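You operate a simulated robot arm through the tools that you are given. There is no shell and no other tool.

Carry out the task below with a simulated robot arm. There is one attempt and no reset: what you move stays moved.

JOB
Reset the counter, then test the grey bobbin from well 4 with weight 1.
Fine: the winder's tray; crank till the flag stands, then open the lever; leave bobbin and weight where they are. Set down upright: small bobbin, what you pick out.

Only the result counts: the job must be done as asked and must still hold three seconds after the hand-in. Knocking over, shifting, dropping, spilling or breaking anything else fails it.

ROBOT AND FRAMES
A 6-joint arm with a two-finger parallel gripper, fixed in place. Base frame: the origin is at the foot of the arm, x ahead of it, y to its left, z up; the work surface is at about z = 820. Lengths are in mm, angles in rad, forces in N, time in s.
With the tool pointing down near the work surface it reaches from about 240 to 640 mm from the base axis. Its first joint turns from -1.152 to 1.152 rad. Payload 2.7 kg.
Tool frame: the origin (TCP) lies between the finger pads and is the grasp point; the fingertips stand 23 mm ahead of it; z points along the fingers, y is the line along which they close. Largest opening 94 mm; finger width 38, thickness 10; the body of the gripper, 54 by 96 mm, starts 39 mm behind the TCP.
Orientation is that of the tool frame in the base frame, as a unit quaternion [x, y, z, w]. With the fingers straight down and closing along the base's y, the tool's x points along the base's -x, its y along +y and its z along -z.

CONTROLS
- The arm moves only by the tool move_arm. Its argument "rows" is a list of rows, each a list of 7 numbers: the finger opening in mm, from 0 to 94, then the shift along the tool's x, y, z in mm, then the turn, a rotation vector about the tool's x, y, z in rad. In form: [[hand, x, y, z, rx, ry, rz], ...]. A call has 1 to 20 rows; each row shifts and turns the commanded pose from where the row before left it, along the tool's axes as they then stand. Each row takes 0.2 s and may step no farther than 50 mm and 0.15 rad from the row before; otherwise, or with a gripper value out of range, the whole call is refused. A pose out of reach is approached as far as the arm can. The call stops where the force on the tool passes 70 N (or 10 N more than at its start, if that is more) or the arm is blocked; 0.2 s more then pass. Each finger travels about 45 mm/s and halts on what it meets, pressing with about 35 N; the grip force reading is that of the motor and also rises with nothing between the fingers. The clock runs only during rows and for 0.2 s after the last one: add rows that do not move to give the fingers time. It gives the time, the measured TCP pose, the force on the tool (base axes), the opening and the grip force at its end, in the units of the frame above (readings bear some noise), with the torque about the TCP (base axes, N m) and any sound that the robot's microphone picked up.
- Cameras (640 x 400 px; columns grow to the right, rows downward): "scene" is fixed at [80.7, -423.9, 1396]; the picture's right is [0.85, -0.53, 0.00], its down [-0.30, -0.47, -0.83] and it looks along [0.44, 0.70, -0.56] (base axes); focal length 336 px, centre (320, 200). "wrist" rides on the gripper at [86, 16, -75] in the tool frame; the picture's right is [-0.18, 0.98, 0.00], its down [-0.58, -0.11, -0.81] and it looks along [-0.79, -0.15, 0.59] (tool axes); focal length 243 px, centre (320, 200). There is no depth. A picture from a camera that has moved, and an enlarged one, comes with that camera's place and axes in the base frame and with its lens. The place of the scene camera against the robot may be out by one fixed shift of up to 18 mm in any direction.
- grab_frame(camera): a new picture of that camera. The clock stands still meanwhile.
- inspect(camera, box): a new picture of the part [left, top, right, bottom] of that camera's present view, enlarged. The clock stands still meanwhile.
- close_job(): hands the job in; it is judged then, once.

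Places have to be worked out from the pictures, the camera data and where the tool is seen. Open the gripper and draw the arm clear of the work before you hand the job in, unless the task says otherwise.

The tools are called after "Request:" by a JSON object that holds its "fn" and its "kwargs". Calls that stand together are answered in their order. move_arm: Moves the arm, as the interface text tells. Its arguments: {"type":"object","properties":{"rows":{"type":"array"}},"required":["rows"]} The other tools are called the same way: grab_frame (camera) takes a picture; inspect (camera, box) takes an enlarged picture of a part of a camera's view; close_job () hands the job in.

At the start:

```text
time: 0.0
tool_pos: [465.6, 84.7, 1159.6]
tcp_rot: [0.0, 1.0, 0.0, 0.0]
ft_force: [-0.3, 1.3, -0.6]
moment: [-0.01, -0.01, -0.01]
gripper_width: 93.9
finger_force: 0.1
```

scene: 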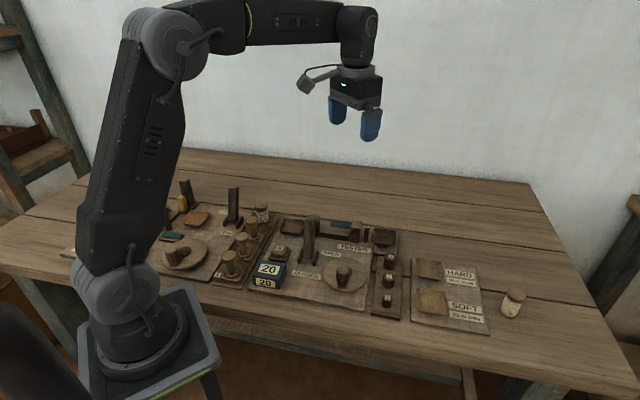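
wrist: 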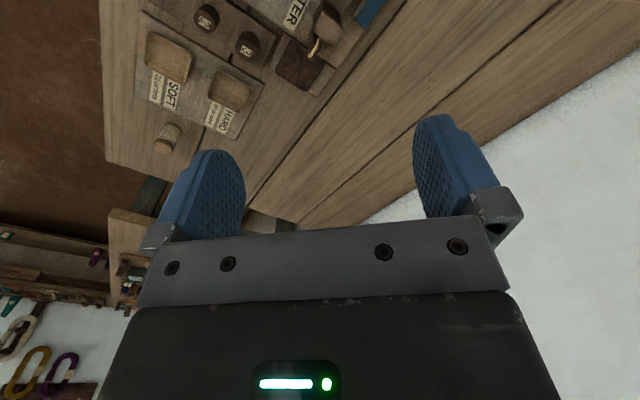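

I'll look closely at the work area to identify the parts before moving.

Request:
{"fn": "inspect", "kwargs": {"camera": "scene", "box": [150, 170, 290, 300]}}

Request:
{"fn": "inspect", "kwargs": {"camera": "scene", "box": [240, 200, 410, 320]}}

Request:
{"fn": "inspect", "kwargs": {"camera": "scene", "box": [360, 220, 540, 340]}}

```text
3.08 times, centred on (220, 235) of scene
camera zoom: at [80.7, -423.9, 1396.0], right [0.85, -0.53, 0.0], down [-0.3, -0.47, -0.83], along [0.44, 0.7, -0.56], focal length 1033 px, centre (628, 92)
```

zoom: 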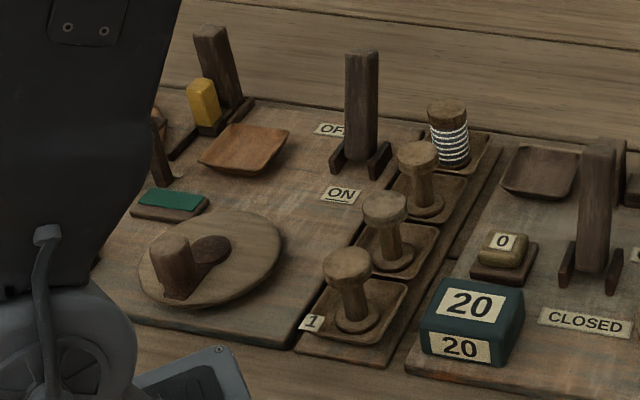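

```text
3.33 times, centred on (325, 260) of scene
camera zoom: at [80.7, -423.9, 1396.0], right [0.85, -0.53, 0.0], down [-0.3, -0.47, -0.83], along [0.44, 0.7, -0.56], focal length 1119 px, centre (303, 0)
```

zoom: 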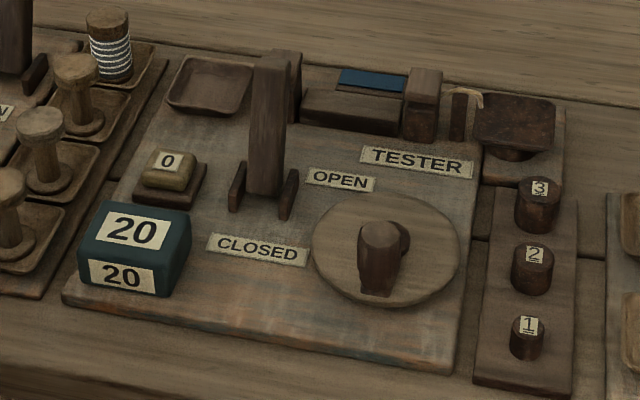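

```text
3.33 times, centred on (450, 280) of scene
camera zoom: at [80.7, -423.9, 1396.0], right [0.85, -0.53, 0.0], down [-0.3, -0.47, -0.83], along [0.44, 0.7, -0.56], focal length 1119 px, centre (-113, -67)
```

zoom: 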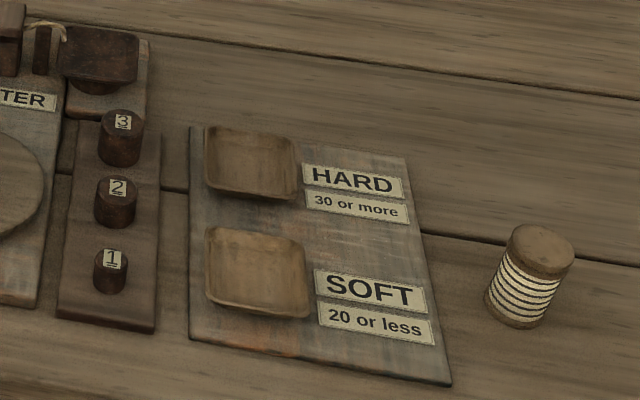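

Layout: winder on the left, wells 1–4 in a row (grey-thread bobbin at the back, well 4), tester in the middle with counter showing 20, reset button "0", lever, crank; weights 1–3 to the right. I'll pull back and tilt to view the tester from the wrist camera.

Request:
{"fn": "move_arm", "kwargs": {"rows": [[94, 45, 0, -10, 0, 0, 0], [94, 45, 0, -10, 0, 0, 0], [94, 45, 0, -10, 0, 0, 0], [94, 30, 0, 0, 0, 0, 0], [94, 0, 0, 0, 0, 0.14, 0], [94, 0, 0, 0, 0, 0.14, 0], [94, 0, 0, 0, 0, 0.14, 0], [94, 0, 0, 0, 0, 0, 0]]}}

Request:
{"fn": "grab_frame", "kwargs": {"camera": "wrist"}}

Request:
{"fn": "grab_frame", "kwargs": {"camera": "scene"}}

```text
time: 1.8
tool_pos: [302.4, 85.9, 1190.0]
tcp_rot: [0.001, 0.978, 0.0, -0.209]
ft_force: [-0.2, 0.3, -0.1]
moment: [0.0, 0.0, 0.03]
gripper_width: 94.0
finger_force: 0.1
```

```text
taken
camera wrist: at [252.2, 102.2, 1292.7], right [0.17, 0.98, -0.07], down [0.86, -0.11, 0.5], along [0.48, -0.15, -0.86], focal length 243 px, centre (320, 200)
```

wrist: 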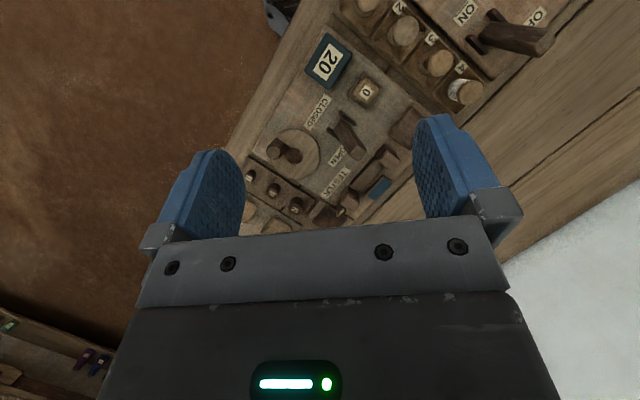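

```text
taken
```

scene: 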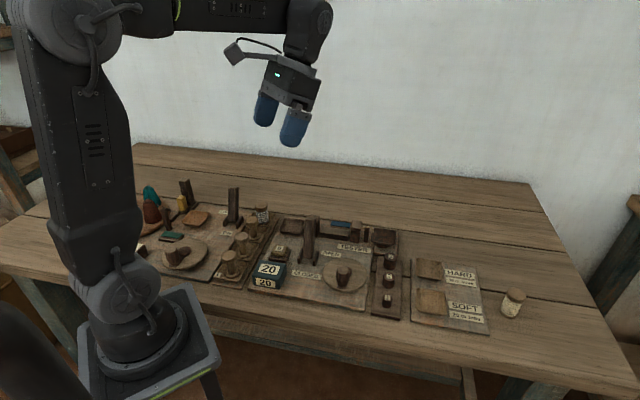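

The wells' labels (2, 3, 4) are visible. I'll enlarge the wrist view over the tester and the scene view again.

Request:
{"fn": "inspect", "kwargs": {"camera": "wrist", "box": [230, 20, 430, 235]}}

Request:
{"fn": "inspect", "kwargs": {"camera": "wrist", "box": [320, 0, 560, 130]}}

Request:
{"fn": "inspect", "kwargs": {"camera": "scene", "box": [270, 205, 410, 265]}}

Request:
{"fn": "inspect", "kwargs": {"camera": "scene", "box": [130, 170, 290, 290]}}

```text
1.86 times, centred on (330, 128) of wrist
camera zoom: at [252.2, 102.2, 1292.7], right [0.17, 0.98, -0.07], down [0.86, -0.11, 0.5], along [0.48, -0.15, -0.86], focal length 451 px, centre (301, 335)
```

zoom: 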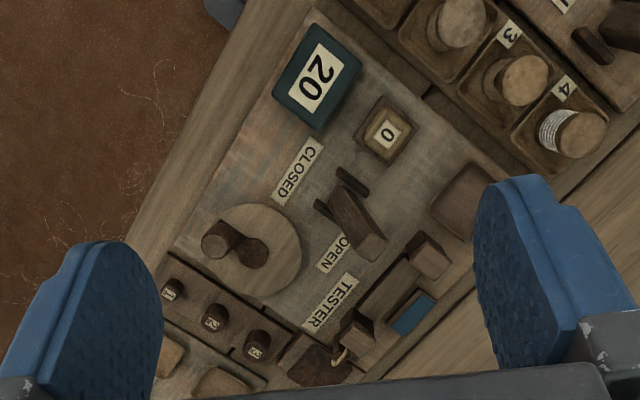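

```text
2.67 times, centred on (440, 65) of wrist
camera zoom: at [252.2, 102.2, 1292.7], right [0.17, 0.98, -0.07], down [0.86, -0.11, 0.5], along [0.48, -0.15, -0.86], focal length 647 px, centre (0, 560)
```

zoom: 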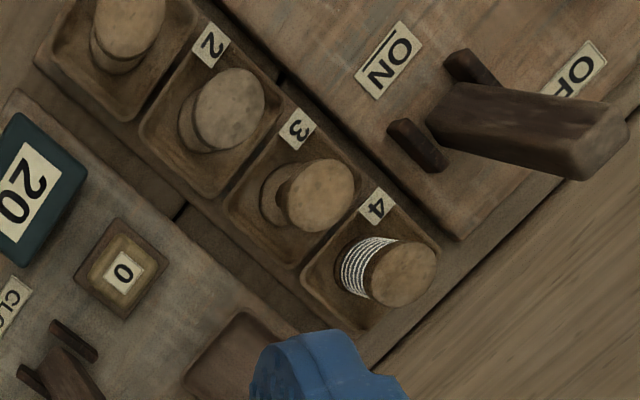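

```text
4.57 times, centred on (340, 235) of scene
camera zoom: at [80.7, -423.9, 1396.0], right [0.85, -0.53, 0.0], down [-0.3, -0.47, -0.83], along [0.44, 0.7, -0.56], focal length 1535 px, centre (229, 40)
```

zoom: 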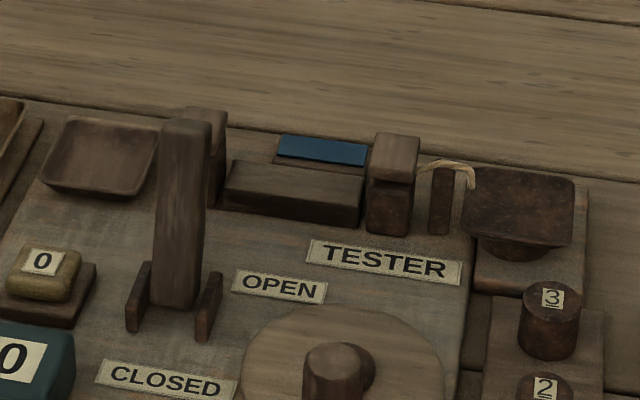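

```text
3.33 times, centred on (210, 230) of scene
camera zoom: at [80.7, -423.9, 1396.0], right [0.85, -0.53, 0.0], down [-0.3, -0.47, -0.83], along [0.44, 0.7, -0.56], focal length 1119 px, centre (687, 100)
```

zoom: 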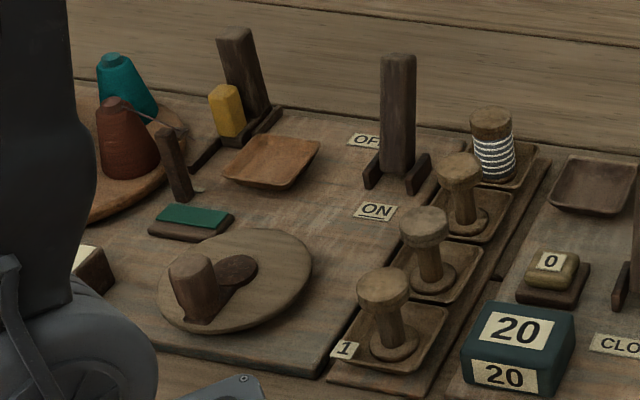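

Boards are turned about 41° in the base frame. I'll yaw the tool by that angle and move closer over the tester to view its fixture and lever.

Request:
{"fn": "move_arm", "kwargs": {"rows": [[94, 0, 0, 0, 0.0583, 0, -0.1306], [94, 0, 0, 0, 0.0583, 0, -0.1306], [94, 0, 0, 0, 0.0583, 0, -0.1306], [94, 0, 0, 0, 0.0583, 0, -0.1306], [94, 0, 0, 0, 0.0583, 0, -0.1306], [94, -27, -23, 27, 0, 0, 0], [94, -27, -23, 27, 0, 0, 0], [94, -27, -23, 27, 0, 0, 0], [94, -27, -23, 27, 0, 0, 0], [94, 0, 0, 0, 0, 0, 0]]}}

Request:
{"fn": "grab_frame", "kwargs": {"camera": "wrist"}}

Request:
{"fn": "inspect", "kwargs": {"camera": "wrist", "box": [160, 0, 480, 200]}}

```text
time: 4.0
tool_pos: [402.2, 52.2, 1044.5]
tcp_rot: [-0.343, 0.916, -0.074, -0.195]
ft_force: [-0.1, 0.6, -0.5]
moment: [0.0, -0.01, 0.04]
gripper_width: 94.1
finger_force: 0.0
```

```text
taken
camera wrist: at [354.4, 33.2, 1148.5], right [-0.52, 0.85, -0.08], down [0.72, 0.48, 0.5], along [0.46, 0.2, -0.86], focal length 243 px, centre (320, 200)
```

wrist: 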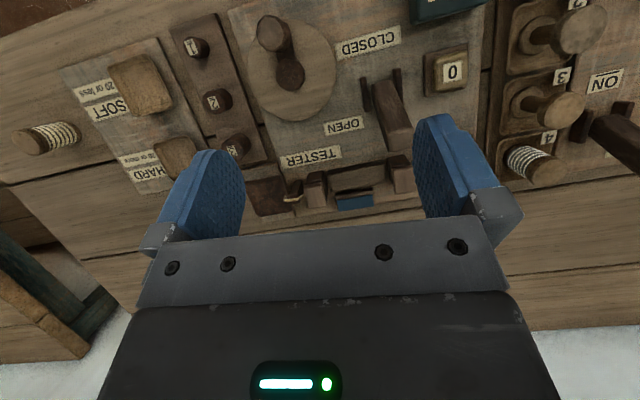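

```text
2.00 times, centred on (320, 100) of wrist
camera zoom: at [354.4, 33.2, 1148.5], right [-0.52, 0.85, -0.08], down [0.72, 0.48, 0.5], along [0.46, 0.2, -0.86], focal length 485 px, centre (320, 400)
```

zoom: 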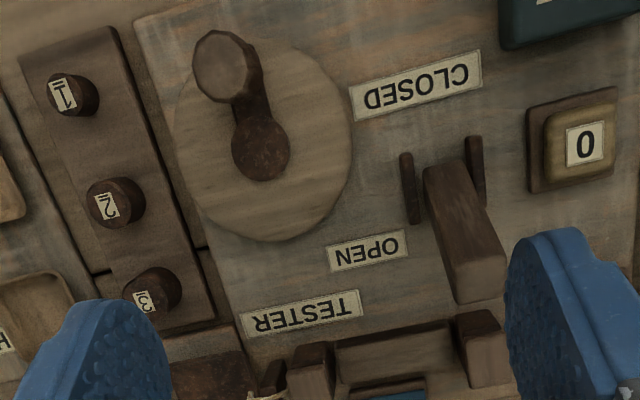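

I see the crank (hub plus offset knob), the lever leaning to OPEN, and the fixture at the back. I move forward along the board to get the fixture, flag and pan in clear view.

Request:
{"fn": "move_arm", "kwargs": {"rows": [[94, -40, 0, -17.7, 0, 0, 0], [94, -40, 0, -17.7, 0, 0, 0], [94, -40, 0, -17.7, 0, 0, 0], [94, 0, 0, 0, 0, 0, 0]]}}

Request:
{"fn": "inspect", "kwargs": {"camera": "wrist", "box": [200, 0, 440, 150]}}

Request:
{"fn": "grab_frame", "kwargs": {"camera": "wrist"}}

```text
time: 5.0
tool_pos: [502.0, 138.0, 1045.4]
tcp_rot: [-0.342, 0.916, -0.073, -0.196]
ft_force: [-0.5, 0.6, 0.5]
moment: [0.04, 0.0, 0.0]
gripper_width: 93.9
finger_force: 0.0
```

```text
2.67 times, centred on (320, 75) of wrist
camera zoom: at [453.9, 119.5, 1149.3], right [-0.52, 0.85, -0.07], down [0.72, 0.48, 0.5], along [0.46, 0.2, -0.86], focal length 647 px, centre (320, 533)
```

zoom: 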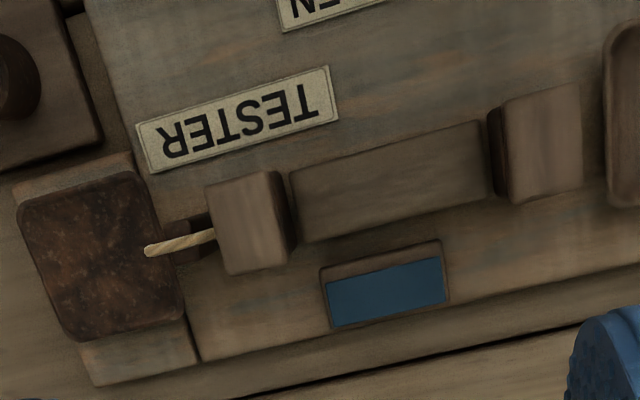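

```text
taken
camera wrist: at [453.9, 119.5, 1149.3], right [-0.52, 0.85, -0.07], down [0.72, 0.48, 0.5], along [0.46, 0.2, -0.86], focal length 243 px, centre (320, 200)
```

wrist: 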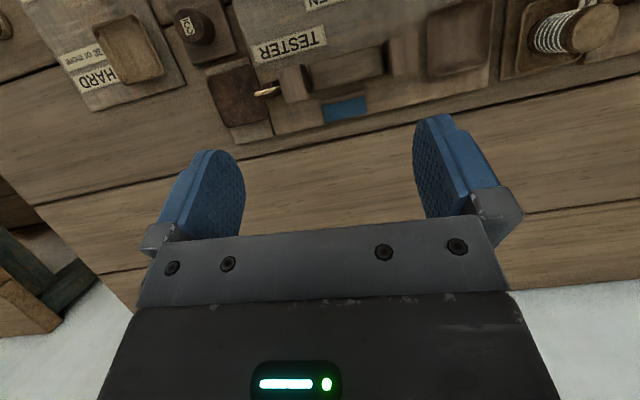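

The fixture has two jaws with a low block between them; the left jaw carries a disc. I'll enlarge it in the scene camera and look at the well‑4 bobbin.

Request:
{"fn": "inspect", "kwargs": {"camera": "scene", "box": [300, 210, 390, 266]}}

Request:
{"fn": "inspect", "kwargs": {"camera": "scene", "box": [235, 195, 305, 239]}}

Request:
{"fn": "inspect", "kwargs": {"camera": "wrist", "box": [480, 0, 640, 100]}}

Request:
{"fn": "inspect", "kwargs": {"camera": "wrist", "box": [190, 20, 450, 150]}}

```text
7.11 times, centred on (345, 238) of scene
camera zoom: at [80.7, -423.9, 1396.0], right [0.85, -0.53, 0.0], down [-0.3, -0.47, -0.83], along [0.44, 0.7, -0.56], focal length 2388 px, centre (142, -70)
```

zoom: 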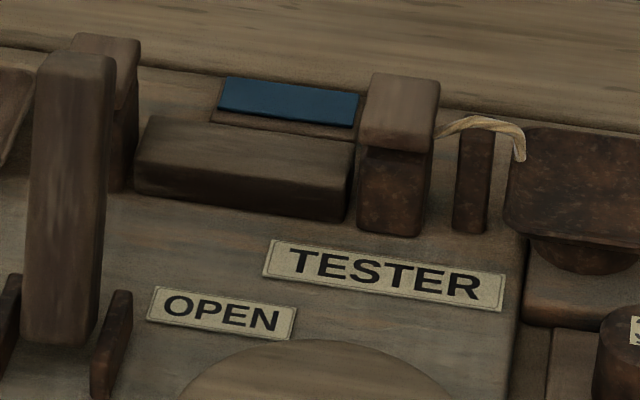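

```text
9.09 times, centred on (270, 217) of scene
camera zoom: at [80.7, -423.9, 1396.0], right [0.85, -0.53, 0.0], down [-0.3, -0.47, -0.83], along [0.44, 0.7, -0.56], focal length 3053 px, centre (774, 46)
```

zoom: 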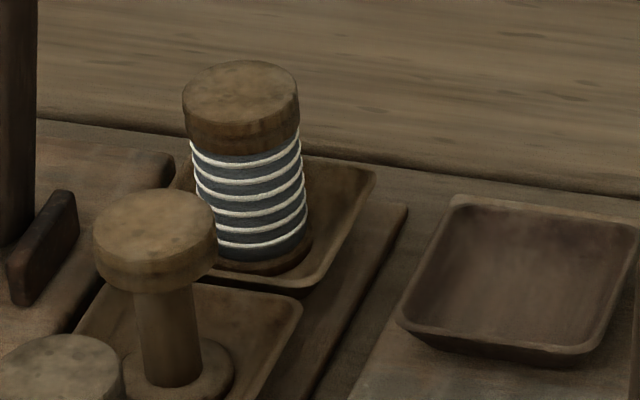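

```text
4.00 times, centred on (560, 50) of wrist
camera zoom: at [453.9, 119.5, 1149.3], right [-0.52, 0.85, -0.07], down [0.72, 0.48, 0.5], along [0.46, 0.2, -0.86], focal length 970 px, centre (-640, 800)
```

zoom: 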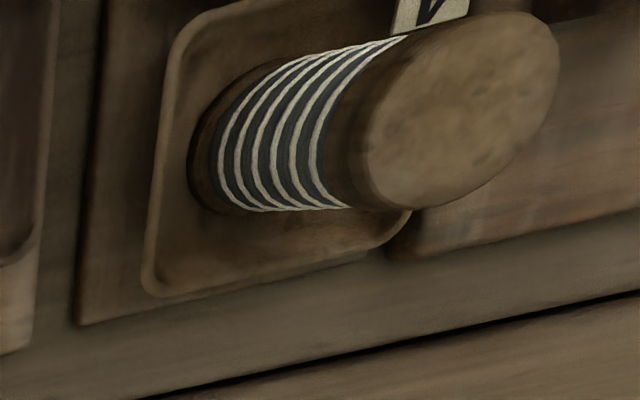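

```text
2.46 times, centred on (320, 85) of wrist
camera zoom: at [453.9, 119.5, 1149.3], right [-0.52, 0.85, -0.07], down [0.72, 0.48, 0.5], along [0.46, 0.2, -0.86], focal length 597 px, centre (320, 483)
```

zoom: 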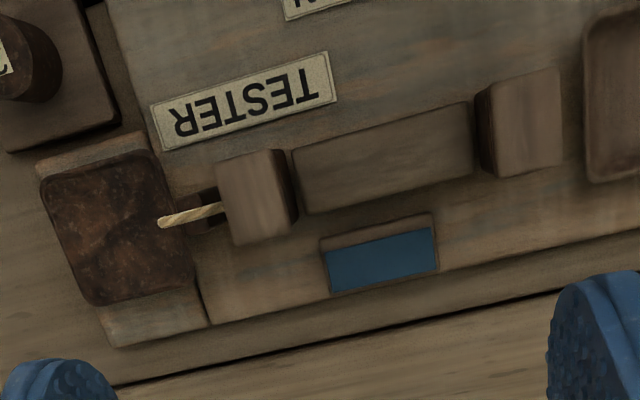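

The fixture takes the bobbin lying between the jaws (gap ~80 mm, bobbin ~58 mm long, ~34 mm across). I'll go to a straight-down camera pose over the tester to measure positions accurately.

Request:
{"fn": "move_arm", "kwargs": {"rows": [[94, 35.25, -28, 15.75, 0, 0, 0], [94, 35.25, -28, 15.75, 0, 0, 0], [94, 35.25, -28, 15.75, 0, 0, 0], [94, 35.25, -28, 15.75, 0, 0, 0], [94, 0, 0, 0, -0.0583, 0, 0.1304], [94, 0, 0, 0, -0.0583, 0, 0.1304], [94, 0, 0, 0, -0.0583, 0, 0.1304], [94, 0, 0, 0, -0.0583, 0, 0.1304], [94, 0, 0, 0, -0.0583, 0, 0.1304], [94, 0, 0, 0, -0.0583, 0, 0.1304], [94, 0, 0, 0, -0.0583, 0, 0.1304], [94, 0, 0, 0, -0.0583, 0, 0.1304], [94, 0, 0, 0, -0.0583, 0, 0.1304], [94, 0, 0, 0, -0.0583, 0, 0.1304], [94, 0, 0, 0, -0.0583, 0, 0.1304], [94, 0, 0, 0, 0, 0.13, 0], [94, 0, 0, 0, 0, 0.13, 0], [94, 0, 0, 0, 0, 0.13, 0], [94, 0, 0, 0, 0, 0.13, 0], [94, 0, 0, 0, 0, 0, 0]]}}

Request:
{"fn": "grab_frame", "kwargs": {"camera": "wrist"}}

Request:
{"fn": "inspect", "kwargs": {"camera": "wrist", "box": [160, 0, 480, 200]}}

Request:
{"fn": "grab_frame", "kwargs": {"camera": "scene"}}

```text
time: 9.2
tool_pos: [453.7, -45.8, 1041.5]
tcp_rot: [0.37, 0.812, 0.188, -0.411]
ft_force: [-0.4, -1.0, 0.6]
moment: [0.01, -0.02, -0.03]
gripper_width: 94.1
finger_force: 0.1
out of reach, approached as far as the arm can: row 19
```

```text
taken
camera wrist: at [471.6, -41.2, 1156.2], right [0.81, 0.56, -0.15], down [0.57, -0.82, 0.01], along [-0.12, -0.09, -0.99], focal length 243 px, centre (320, 200)
```

wrist: 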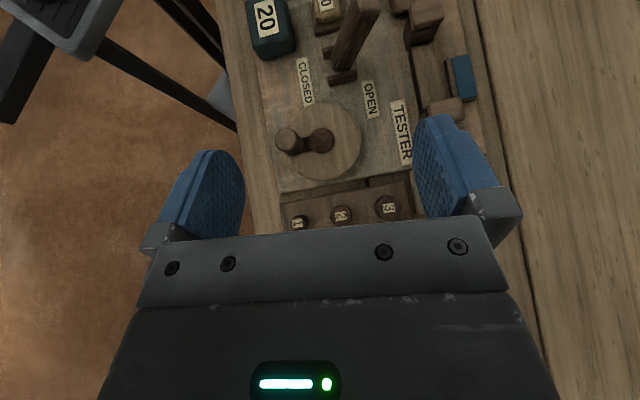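

```text
2.00 times, centred on (320, 100) of wrist
camera zoom: at [471.6, -41.2, 1156.2], right [0.81, 0.56, -0.15], down [0.57, -0.82, 0.01], along [-0.12, -0.09, -0.99], focal length 485 px, centre (320, 400)
```

zoom: 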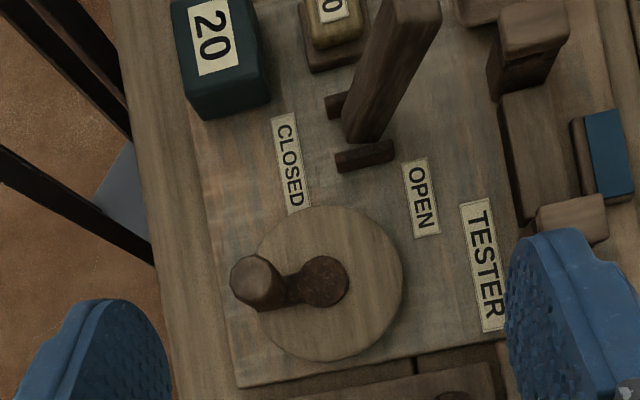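

```text
taken
```

scene: 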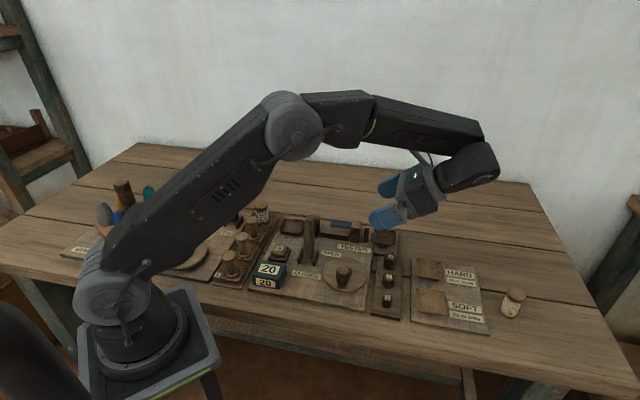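

Triangulating from the views: boards are at 45°; reset button top ≈ (302,137,853), knob ≈ (370,-32,890), hub ≈ (393,-7), lever top ≈ (373,110,922), bobbin top ≈ (325,285,890). I'll bring the tool upright with closed fingers and go above the reset button.

Request:
{"fn": "move_arm", "kwargs": {"rows": [[0, 0, 0, 0, 0, -0.134, 0], [0, 0, 0, 0, 0, -0.134, 0], [0, 0, 0, 0, 0, -0.134, 0], [0, 0, 0, 0, 0, -0.134, 0], [0, 0, 0, 0, 0, -0.134, 0], [0, 0, 0, 0, 0, -0.134, 0], [0, 0, 0, 0, 0, -0.134, 0], [0, 0, 0, 0, 0, 0, -0.07], [0, 47.3, 4.4, 0, 0, 0, 0], [0, 47.3, 4.4, 0, 0, 0, 0], [0, 47.3, 4.4, 0, 0, 0, 0], [0, 47.3, 4.4, 0, 0, 0, 0], [0, 47.3, 4.4, 0, 0, 0, 0], [0, 0, 0, 40, 0, 0, 0], [0, 0, 0, 40, 0, 0, 0], [0, 0, 0, 0, 0, 0, 0]]}}

Request:
{"fn": "grab_frame", "kwargs": {"camera": "wrist"}}

Request:
{"fn": "grab_frame", "kwargs": {"camera": "scene"}}

```text
time: 12.6
tool_pos: [301.4, 136.8, 962.0]
tcp_rot: [0.383, 0.924, 0.002, -0.001]
ft_force: [0.5, 0.0, 0.0]
moment: [-0.02, 0.0, -0.02]
gripper_width: 0.0
finger_force: 35.1
```

```text
taken
camera wrist: at [251.1, 210.3, 1037.2], right [0.83, 0.56, 0.0], down [0.33, -0.49, 0.8], along [0.45, -0.66, -0.59], focal length 243 px, centre (320, 200)
```

wrist: 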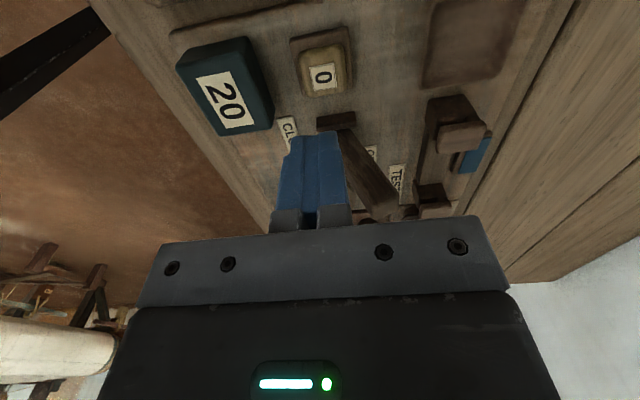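

```text
taken
```

scene: 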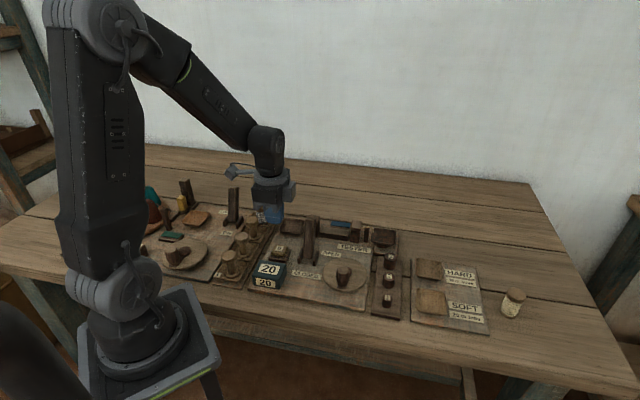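

The button is right below (re-measured at (303,138)). Descend to just above it, then press in small steps.

Request:
{"fn": "move_arm", "kwargs": {"rows": [[0, -1, 1, 35, 0, 0, 0], [0, 0, 0, 35, 0, 0, 0], [0, 0, 0, 6, 0, 0, 0], [0, 0, 0, 3, 0, 0, 0], [0, 0, 0, 3, 0, 0, 0], [0, 0, 0, 2, 0, 0, 0], [0, 0, 0, 0, 0, 0, 0]]}}

Request:
{"fn": "inspect", "kwargs": {"camera": "scene", "box": [230, 200, 390, 300]}}

```text
time: 14.2
tool_pos: [304.5, 137.6, 879.3]
tcp_rot: [0.383, 0.924, 0.001, -0.001]
ft_force: [-0.5, 0.0, 0.2]
moment: [0.0, 0.03, 0.01]
gripper_width: 0.1
finger_force: 35.1
```

```text
4.00 times, centred on (310, 250) of scene
camera zoom: at [80.7, -423.9, 1396.0], right [0.85, -0.53, 0.0], down [-0.3, -0.47, -0.83], along [0.44, 0.7, -0.56], focal length 1343 px, centre (360, 0)
```

zoom: 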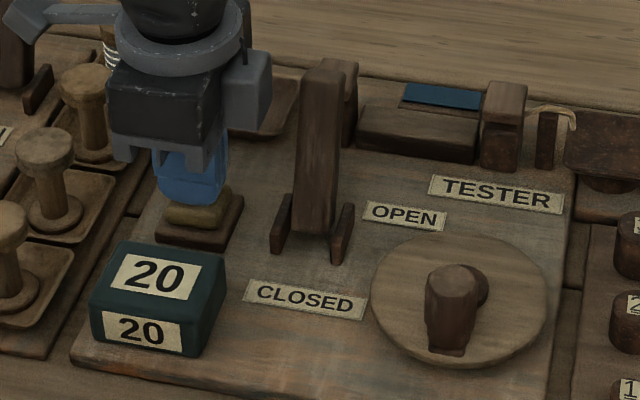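

No contact yet (tips at 856). I continue pressing in 2 mm steps.

Request:
{"fn": "move_arm", "kwargs": {"rows": [[0, 1, 0, 2, 0, 0, 0], [0, 0, 0, 2, 0, 0, 0], [0, 0, 0, 2, 0, 0, 0], [0, 0, 0, 0, 0, 0, 0]]}}

Request:
{"fn": "inspect", "kwargs": {"camera": "scene", "box": [230, 200, 390, 300]}}

```text
time: 15.2
tool_pos: [302.9, 138.1, 873.0]
tcp_rot: [0.382, 0.924, 0.001, 0.0]
ft_force: [0.4, 0.1, 3.0]
moment: [-0.05, -0.04, 0.01]
gripper_width: 0.2
finger_force: 34.9
heard: click
```

```text
4.00 times, centred on (310, 250) of scene
camera zoom: at [80.7, -423.9, 1396.0], right [0.85, -0.53, 0.0], down [-0.3, -0.47, -0.83], along [0.44, 0.7, -0.56], focal length 1343 px, centre (360, 0)
```

zoom: 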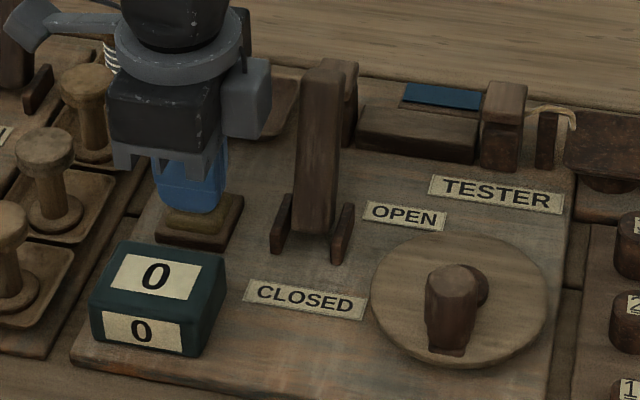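

Click heard and the counter reads 0. Now I lift, move above well 4 and tilt the tool ~57° (body toward the tester side), since the bobbin must be turned on its side for the fixture.

Request:
{"fn": "move_arm", "kwargs": {"rows": [[0, 0, 0, -45, 0, 0, 0], [0, 0, 0, -45, 0, 0, 0], [0, 0, 0, -40, 0, 0, 0], [50, 25.3, 39.9, 0, 0, 0, 0], [50, 25.3, 39.9, 0, 0, 0, 0], [50, 25.3, 39.9, 0, 0, 0, 0], [50, 0, 0, 0, 0, 0.143, 0], [50, 0, 0, 0, 0, 0.143, 0], [50, 0, 0, 0, 0, 0.143, 0], [50, 0, 0, 0, 0, 0.143, 0], [50, 0, 0, 0, 0, 0.143, 0], [50, 0, 0, 0, 0, 0.143, 0], [50, 0, 0, 0, 0, 0.142, 0], [50, 0, 0, 0, 0, 0, 0]]}}

Request:
{"fn": "grab_frame", "kwargs": {"camera": "wrist"}}

Request:
{"fn": "grab_frame", "kwargs": {"camera": "scene"}}

```text
time: 18.2
tool_pos: [334.7, 276.7, 1003.9]
tcp_rot: [0.334, 0.811, 0.184, -0.444]
ft_force: [0.5, 0.7, -0.7]
moment: [-0.02, 0.01, 0.01]
gripper_width: 50.2
finger_force: 0.0
```

```text
taken
camera wrist: at [356.7, 277.0, 1116.6], right [0.77, 0.62, -0.15], down [0.62, -0.78, -0.06], along [-0.16, -0.05, -0.99], focal length 243 px, centre (320, 200)
```

wrist: 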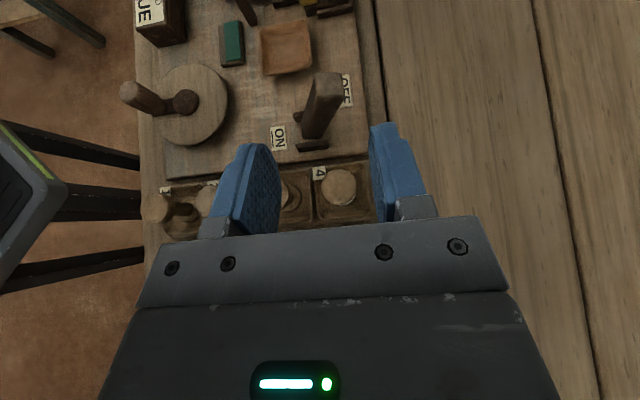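

```text
taken
```

scene: 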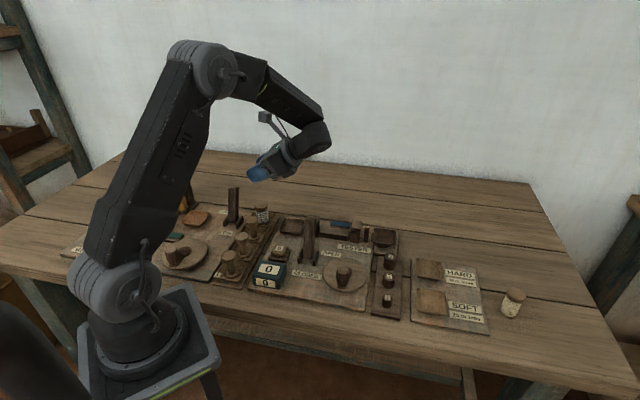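

The tilted pose is reached fine. I'll enlarge to refine the bobbin centre before going down.

Request:
{"fn": "inspect", "kwargs": {"camera": "wrist", "box": [260, 130, 420, 230]}}

```text
4.00 times, centred on (340, 180) of wrist
camera zoom: at [356.7, 277.0, 1116.6], right [0.77, 0.62, -0.15], down [0.62, -0.78, -0.06], along [-0.16, -0.05, -0.99], focal length 970 px, centre (240, 280)
```

zoom: 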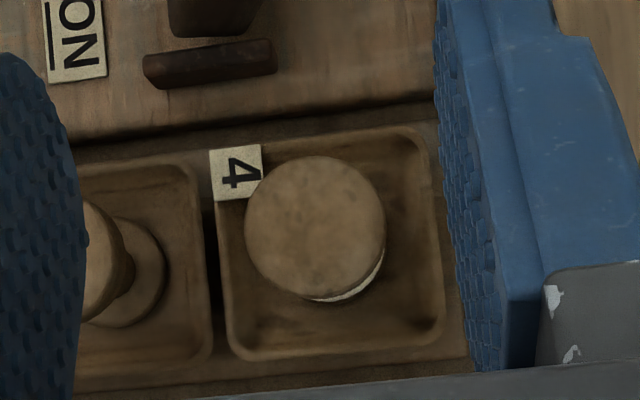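

Bobbin centre refined to about (327,285), flange ø≈33, well aligned with the fingers. Descend 100 mm with fingers straddling it.

Request:
{"fn": "move_arm", "kwargs": {"rows": [[50, -28.1, 0, 18, 0, 0, 0], [50, -28.1, 0, 18, 0, 0, 0], [50, -28.1, 0, 18, 0, 0, 0], [50, 0, 0, 0, 0, 0, 0]]}}

Request:
{"fn": "grab_frame", "kwargs": {"camera": "wrist"}}

Request:
{"fn": "inspect", "kwargs": {"camera": "scene", "box": [210, 150, 350, 240]}}

```text
time: 19.2
tool_pos: [335.4, 274.6, 902.9]
tcp_rot: [0.335, 0.811, 0.184, -0.443]
ft_force: [-0.1, -0.5, -0.2]
moment: [0.01, 0.01, -0.03]
gripper_width: 50.0
finger_force: 0.1
```

```text
taken
camera wrist: at [357.4, 276.5, 1015.7], right [0.77, 0.62, -0.15], down [0.62, -0.78, -0.06], along [-0.15, -0.05, -0.99], focal length 243 px, centre (320, 200)
```

wrist: 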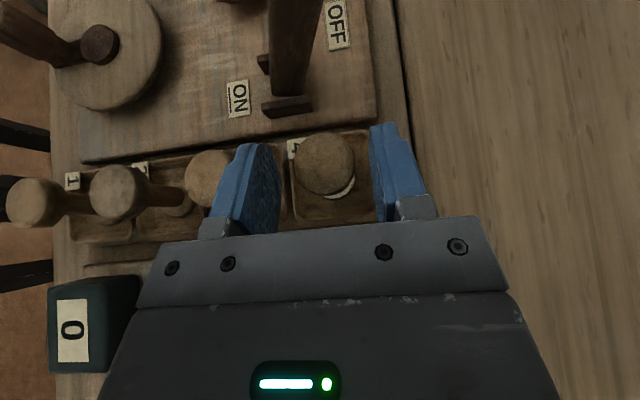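

```text
4.44 times, centred on (280, 195) of scene
camera zoom: at [80.7, -423.9, 1396.0], right [0.85, -0.53, 0.0], down [-0.3, -0.47, -0.83], along [0.44, 0.7, -0.56], focal length 1492 px, centre (498, 222)
```

zoom: 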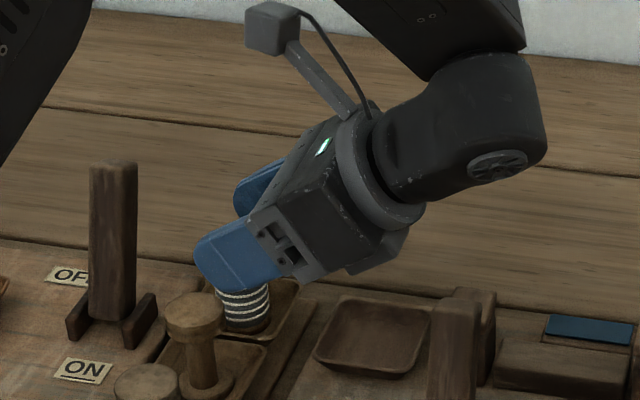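

Fingers straddle it well; bobbin is ~2 mm toward +y of the TCP. Lower the last 28 mm with a small correction, then close gently.

Request:
{"fn": "move_arm", "kwargs": {"rows": [[50, -11.4, 1, 8.2, 0, 0, 0], [50, -11.4, 1, 8.2, 0, 0, 0], [50, 0, 0, 0, 0, 0, 0]]}}

Request:
{"fn": "grab_frame", "kwargs": {"camera": "wrist"}}

Request:
{"fn": "inspect", "kwargs": {"camera": "scene", "box": [210, 150, 350, 240]}}

```text
time: 20.0
tool_pos: [335.1, 278.4, 874.4]
tcp_rot: [0.335, 0.81, 0.184, -0.444]
ft_force: [0.2, -0.3, 0.0]
moment: [-0.02, 0.0, 0.04]
gripper_width: 49.9
finger_force: 0.2
```

```text
taken
camera wrist: at [357.0, 279.0, 988.3], right [0.77, 0.62, -0.15], down [0.62, -0.78, -0.06], along [-0.15, -0.05, -0.99], focal length 243 px, centre (320, 200)
```

wrist: 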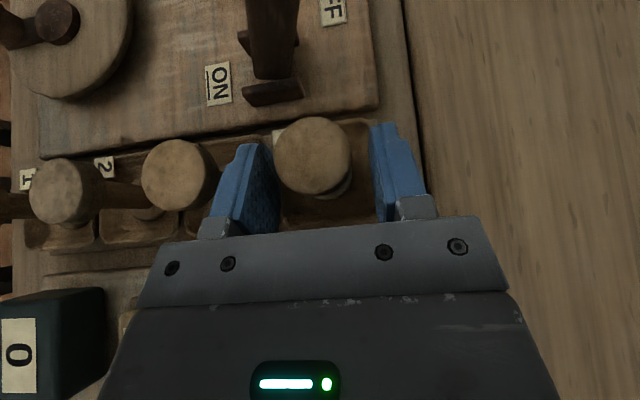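

```text
4.44 times, centred on (280, 195) of scene
camera zoom: at [80.7, -423.9, 1396.0], right [0.85, -0.53, 0.0], down [-0.3, -0.47, -0.83], along [0.44, 0.7, -0.56], focal length 1492 px, centre (498, 222)
```

zoom: 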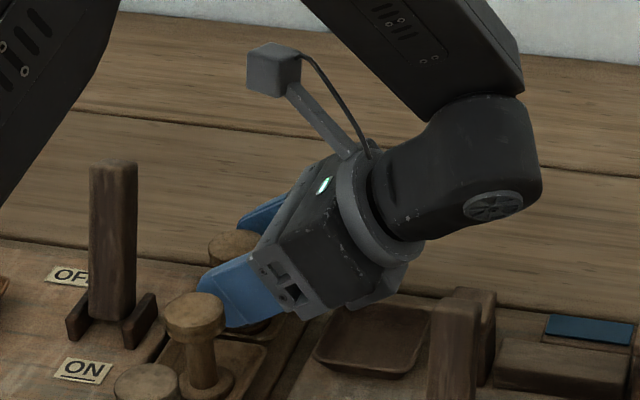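

Bobbin is centred between the pads at this depth (expected column 312, seen at 312). Close the fingers.

Request:
{"fn": "move_arm", "kwargs": {"rows": [[25, 0, 0, 0, 0, 0, 0], [25, 0, 0, 0, 0, 0, 0], [25, 0, 0, 0, 0, 0, 0], [25, 0, 0, 0, 0, 0, 0]]}}

Request:
{"fn": "grab_frame", "kwargs": {"camera": "wrist"}}

```text
time: 21.0
tool_pos: [335.1, 278.9, 874.4]
tcp_rot: [0.335, 0.811, 0.184, -0.443]
ft_force: [-0.3, 0.5, -0.4]
moment: [0.02, 0.01, -0.03]
gripper_width: 32.1
finger_force: 34.6
```

```text
taken
camera wrist: at [357.0, 278.9, 988.3], right [0.77, 0.62, -0.15], down [0.62, -0.78, -0.06], along [-0.15, -0.05, -0.99], focal length 243 px, centre (320, 200)
```

wrist: 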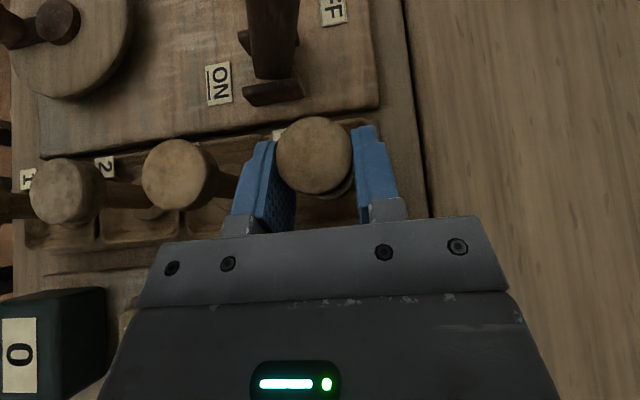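

Gripped (32 mm). Lift straight up and rotate the tool back to vertical, which tilts the bobbin.

Request:
{"fn": "move_arm", "kwargs": {"rows": [[25, 12.2, 0, -7.8, 0, 0, 0], [25, 24.4, 0, -15.6, 0, 0, 0], [25, 36.5, 0, -23.4, 0, 0, 0], [25, 36.5, 0, -23.4, 0, 0, 0], [25, 0, 0, 0, 0, -0.143, 0], [25, 0, 0, 0, 0, -0.143, 0], [25, 0, 0, 0, 0, -0.143, 0], [25, 0, 0, 0, 0, -0.143, 0], [25, 0, 0, 0, 0, -0.143, 0], [25, 0, 0, 0, 0, -0.143, 0], [25, 0, 0, 0, 0, -0.143, 0], [25, 0, 0, 0, 0, 0, 0]]}}

Request:
{"fn": "grab_frame", "kwargs": {"camera": "wrist"}}

Request:
{"fn": "inspect", "kwargs": {"camera": "scene", "box": [190, 120, 350, 240]}}

```text
time: 23.6
tool_pos: [334.3, 279.0, 1005.1]
tcp_rot: [0.383, 0.924, 0.001, 0.001]
ft_force: [-0.5, 0.5, 0.1]
moment: [0.01, 0.02, 0.01]
gripper_width: 32.7
finger_force: 35.3
```

```text
taken
camera wrist: at [284.4, 352.4, 1079.8], right [0.83, 0.56, 0.0], down [0.33, -0.49, 0.81], along [0.46, -0.66, -0.59], focal length 243 px, centre (320, 200)
```

wrist: 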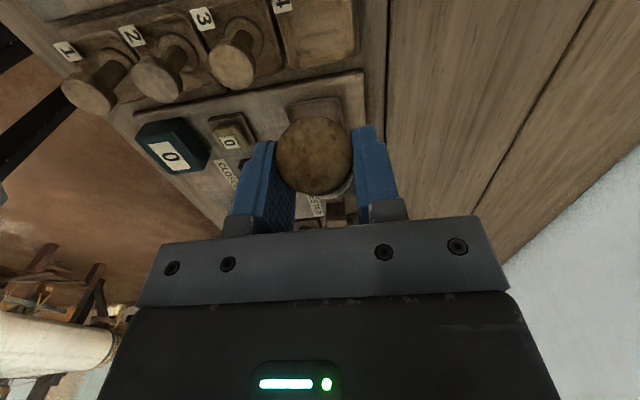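

```text
3.33 times, centred on (270, 180) of scene
camera zoom: at [80.7, -423.9, 1396.0], right [0.85, -0.53, 0.0], down [-0.3, -0.47, -0.83], along [0.44, 0.7, -0.56], focal length 1119 px, centre (487, 267)
```

zoom: 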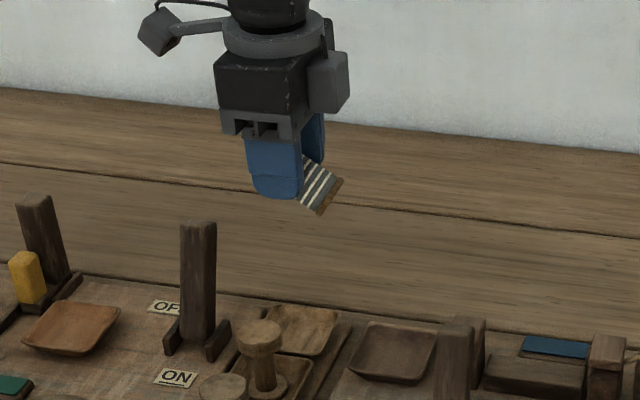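

Bobbin held firmly, tilted as planned. Move over the fixture and rotate a further 0.57 rad so that its axis is horizontal.

Request:
{"fn": "move_arm", "kwargs": {"rows": [[25, -46, -4.8, 0, 0, 0, 0], [25, -46, -4.8, 0, 0, 0, 0], [25, -46, -4.8, 0, 0, 0, 0], [25, -46, -4.8, 0, 0, 0, 0], [25, 0, 0, 0, 0, -0.143, 0], [25, 0, 0, 0, 0, -0.143, 0], [25, 0, 0, 0, 0, -0.143, 0], [25, 0, 0, 0, 0, -0.141, 0], [25, 0, 0, 0, 0, 0, 0]]}}

Request:
{"fn": "grab_frame", "kwargs": {"camera": "wrist"}}

Request:
{"fn": "inspect", "kwargs": {"camera": "scene", "box": [270, 140, 410, 240]}}

```text
time: 25.6
tool_pos: [451.2, 135.0, 1004.8]
tcp_rot: [0.366, 0.887, -0.107, 0.26]
ft_force: [1.3, 0.5, 0.0]
moment: [0.01, -0.01, -0.02]
gripper_width: 32.4
finger_force: 35.0
```

```text
taken
camera wrist: at [381.8, 227.3, 1021.0], right [0.8, 0.59, 0.1], down [-0.04, -0.12, 0.99], along [0.59, -0.8, -0.07], focal length 243 px, centre (320, 200)
```

wrist: 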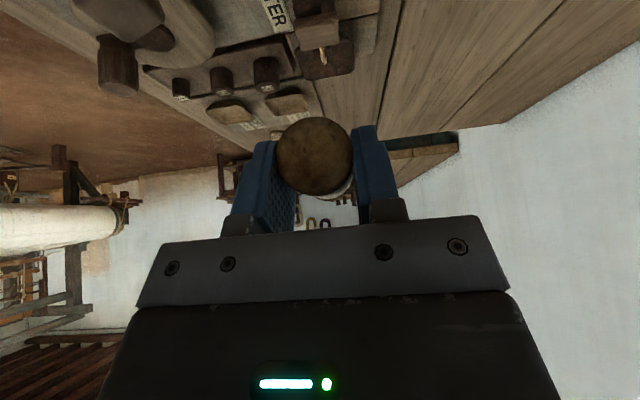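

```text
4.00 times, centred on (340, 190) of scene
camera zoom: at [80.7, -423.9, 1396.0], right [0.85, -0.53, 0.0], down [-0.3, -0.47, -0.83], along [0.44, 0.7, -0.56], focal length 1343 px, centre (240, 240)
```

zoom: 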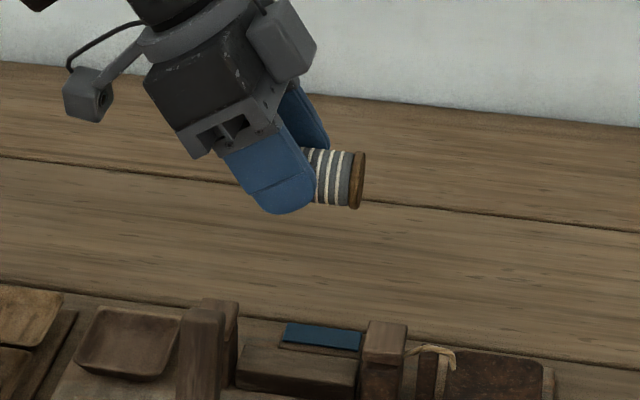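

Bobbin is now horizontal along the fixture axis, no slip in grip. Descend toward the bed, stopping ~25 mm short to check clearances.

Request:
{"fn": "move_arm", "kwargs": {"rows": [[25, 18.9, 0, 29.5, 0, 0, 0], [25, 18.9, 0, 29.5, 0, 0, 0], [25, 18.9, 0, 29.5, 0, 0, 0], [25, 0, 0, 0, 0, 0, 0]]}}

Request:
{"fn": "grab_frame", "kwargs": {"camera": "wrist"}}

Request:
{"fn": "inspect", "kwargs": {"camera": "scene", "box": [280, 180, 400, 260]}}

```text
time: 26.6
tool_pos: [450.7, 135.8, 899.1]
tcp_rot: [0.368, 0.886, -0.107, 0.259]
ft_force: [0.1, 0.5, 0.5]
moment: [0.01, -0.01, -0.01]
gripper_width: 32.3
finger_force: 34.7
```

```text
taken
camera wrist: at [381.4, 227.0, 915.6], right [0.81, 0.58, 0.1], down [-0.04, -0.12, 0.99], along [0.59, -0.8, -0.07], focal length 243 px, centre (320, 200)
```

wrist: 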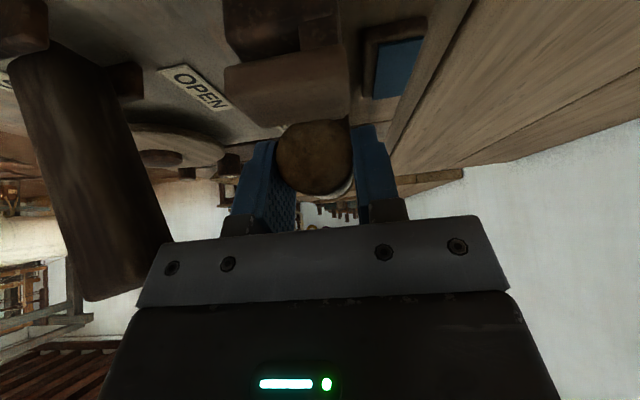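

```text
5.00 times, centred on (340, 220) of scene
camera zoom: at [80.7, -423.9, 1396.0], right [0.85, -0.53, 0.0], down [-0.3, -0.47, -0.83], along [0.44, 0.7, -0.56], focal length 1679 px, centre (220, 100)
```

zoom: 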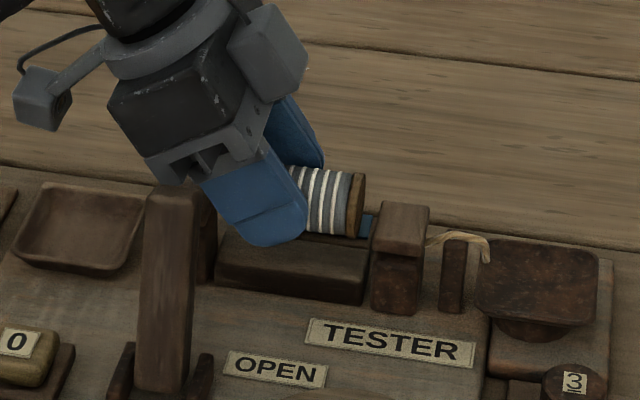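

The wrist view shows the left jaw from the side; I enlarge it to check the jaw height and clearance.

Request:
{"fn": "inspect", "kwargs": {"camera": "wrist", "box": [200, 0, 440, 150]}}

Request:
{"fn": "inspect", "kwargs": {"camera": "wrist", "box": [0, 0, 320, 200]}}

Request:
{"fn": "inspect", "kwargs": {"camera": "scene", "box": [300, 200, 380, 250]}}

```text
2.67 times, centred on (320, 75) of wrist
camera zoom: at [381.4, 227.0, 915.6], right [0.81, 0.58, 0.1], down [-0.04, -0.12, 0.99], along [0.59, -0.8, -0.07], focal length 647 px, centre (320, 533)
```

zoom: 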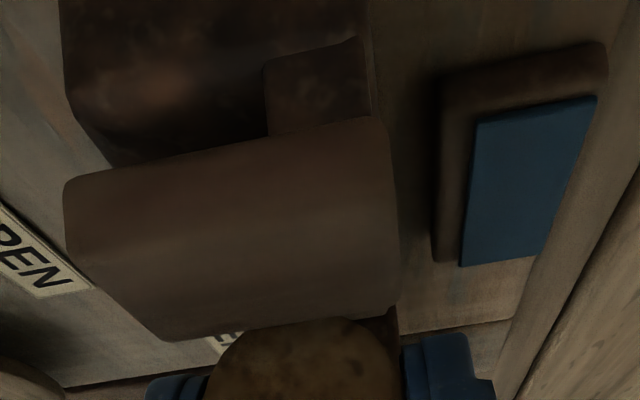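

```text
2.00 times, centred on (160, 100) of wrist
camera zoom: at [381.4, 227.0, 915.6], right [0.81, 0.58, 0.1], down [-0.04, -0.12, 0.99], along [0.59, -0.8, -0.07], focal length 485 px, centre (640, 400)
```

zoom: 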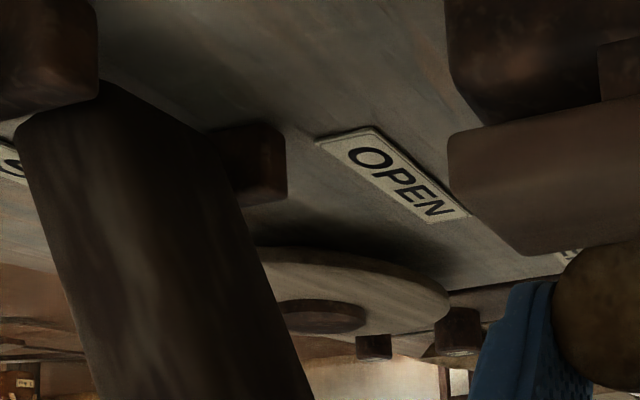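

```text
8.00 times, centred on (340, 225) of scene
camera zoom: at [80.7, -423.9, 1396.0], right [0.85, -0.53, 0.0], down [-0.3, -0.47, -0.83], along [0.44, 0.7, -0.56], focal length 2686 px, centre (160, 0)
```

zoom: 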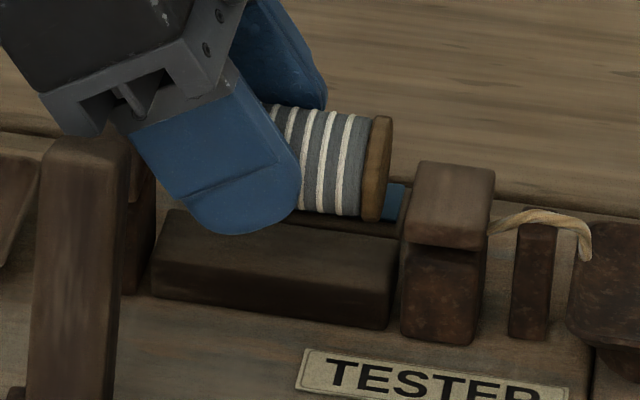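

Plate top works out to z≈836 and jaw tops ≈880, so I shift 4 mm toward the fixed right jaw for finger clearance from the left jaw, and go down in small steps until the bobbin touches the bed.

Request:
{"fn": "move_arm", "kwargs": {"rows": [[25, -3.4, -0.5, 2.2, 0, 0, 0], [25, 5.4, 0, 8.4, 0, 0, 0], [25, 3.2, 0, 5.05, 0, 0, 0], [25, 0, 0, 0, 0, 0, 0]]}}

Request:
{"fn": "inspect", "kwargs": {"camera": "scene", "box": [300, 200, 380, 250]}}

Request:
{"fn": "inspect", "kwargs": {"camera": "wrist", "box": [160, 0, 480, 200]}}

```text
time: 27.6
tool_pos: [453.2, 131.3, 882.7]
tcp_rot: [0.368, 0.886, -0.108, 0.26]
ft_force: [0.6, -0.2, -0.5]
moment: [0.02, 0.0, 0.01]
gripper_width: 32.6
finger_force: 35.4
```

```text
8.00 times, centred on (340, 225) of scene
camera zoom: at [80.7, -423.9, 1396.0], right [0.85, -0.53, 0.0], down [-0.3, -0.47, -0.83], along [0.44, 0.7, -0.56], focal length 2686 px, centre (160, 0)
```

zoom: 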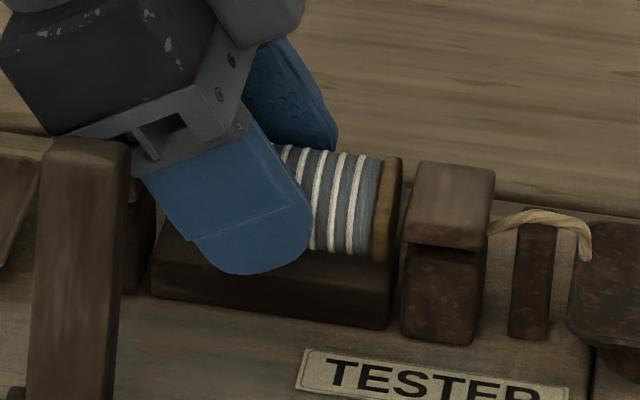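

```text
2.00 times, centred on (320, 100) of wrist
camera zoom: at [384.1, 224.2, 900.1], right [0.8, 0.58, 0.1], down [-0.04, -0.12, 0.99], along [0.59, -0.8, -0.07], focal length 485 px, centre (320, 400)
```

zoom: 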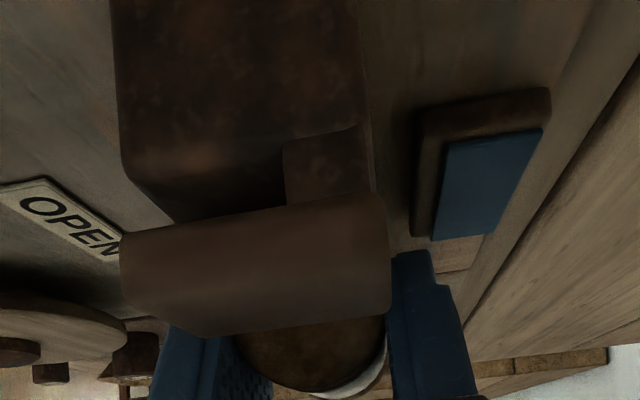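

Alignment with the jaws is good (bobbin v≈414.9 vs jaw 415.4). Continue down in 1.5 mm steps.

Request:
{"fn": "move_arm", "kwargs": {"rows": [[25, 0.8, 0, 1.25, 0, 0, 0], [25, 0.8, 0, 1.25, 0, 0, 0], [25, 0.8, 0, 1.25, 0, 0, 0], [25, 0.8, 0, 1.25, 0, 0, 0], [25, 0, 0, 0, 0, 0, 0]]}}

Request:
{"fn": "inspect", "kwargs": {"camera": "scene", "box": [300, 200, 380, 250]}}

```text
time: 28.8
tool_pos: [454.0, 132.0, 876.8]
tcp_rot: [0.368, 0.886, -0.107, 0.259]
ft_force: [0.0, -0.1, 0.5]
moment: [-0.01, 0.01, -0.01]
gripper_width: 32.4
finger_force: 34.6
```

```text
8.00 times, centred on (340, 225) of scene
camera zoom: at [80.7, -423.9, 1396.0], right [0.85, -0.53, 0.0], down [-0.3, -0.47, -0.83], along [0.44, 0.7, -0.56], focal length 2686 px, centre (160, 0)
```

zoom: 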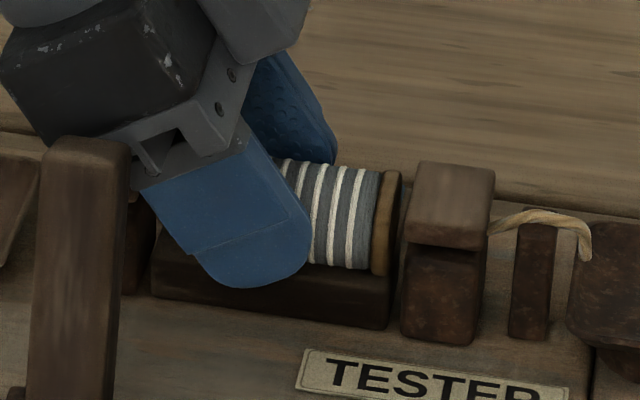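

No contact yet; continue in 1 mm steps.

Request:
{"fn": "move_arm", "kwargs": {"rows": [[25, 0.54, 0, 0.84, 0, 0, 0], [25, 0.54, 0, 0.84, 0, 0, 0], [25, 0.54, 0, 0.84, 0, 0, 0], [25, 0, 0, 0, 0, 0, 0]]}}

```text
time: 29.8
tool_pos: [453.5, 132.1, 876.9]
tcp_rot: [0.369, 0.886, -0.107, 0.261]
ft_force: [-7.6, -1.0, 29.4]
moment: [-0.13, 0.11, -0.07]
gripper_width: 32.4
finger_force: 35.3
```

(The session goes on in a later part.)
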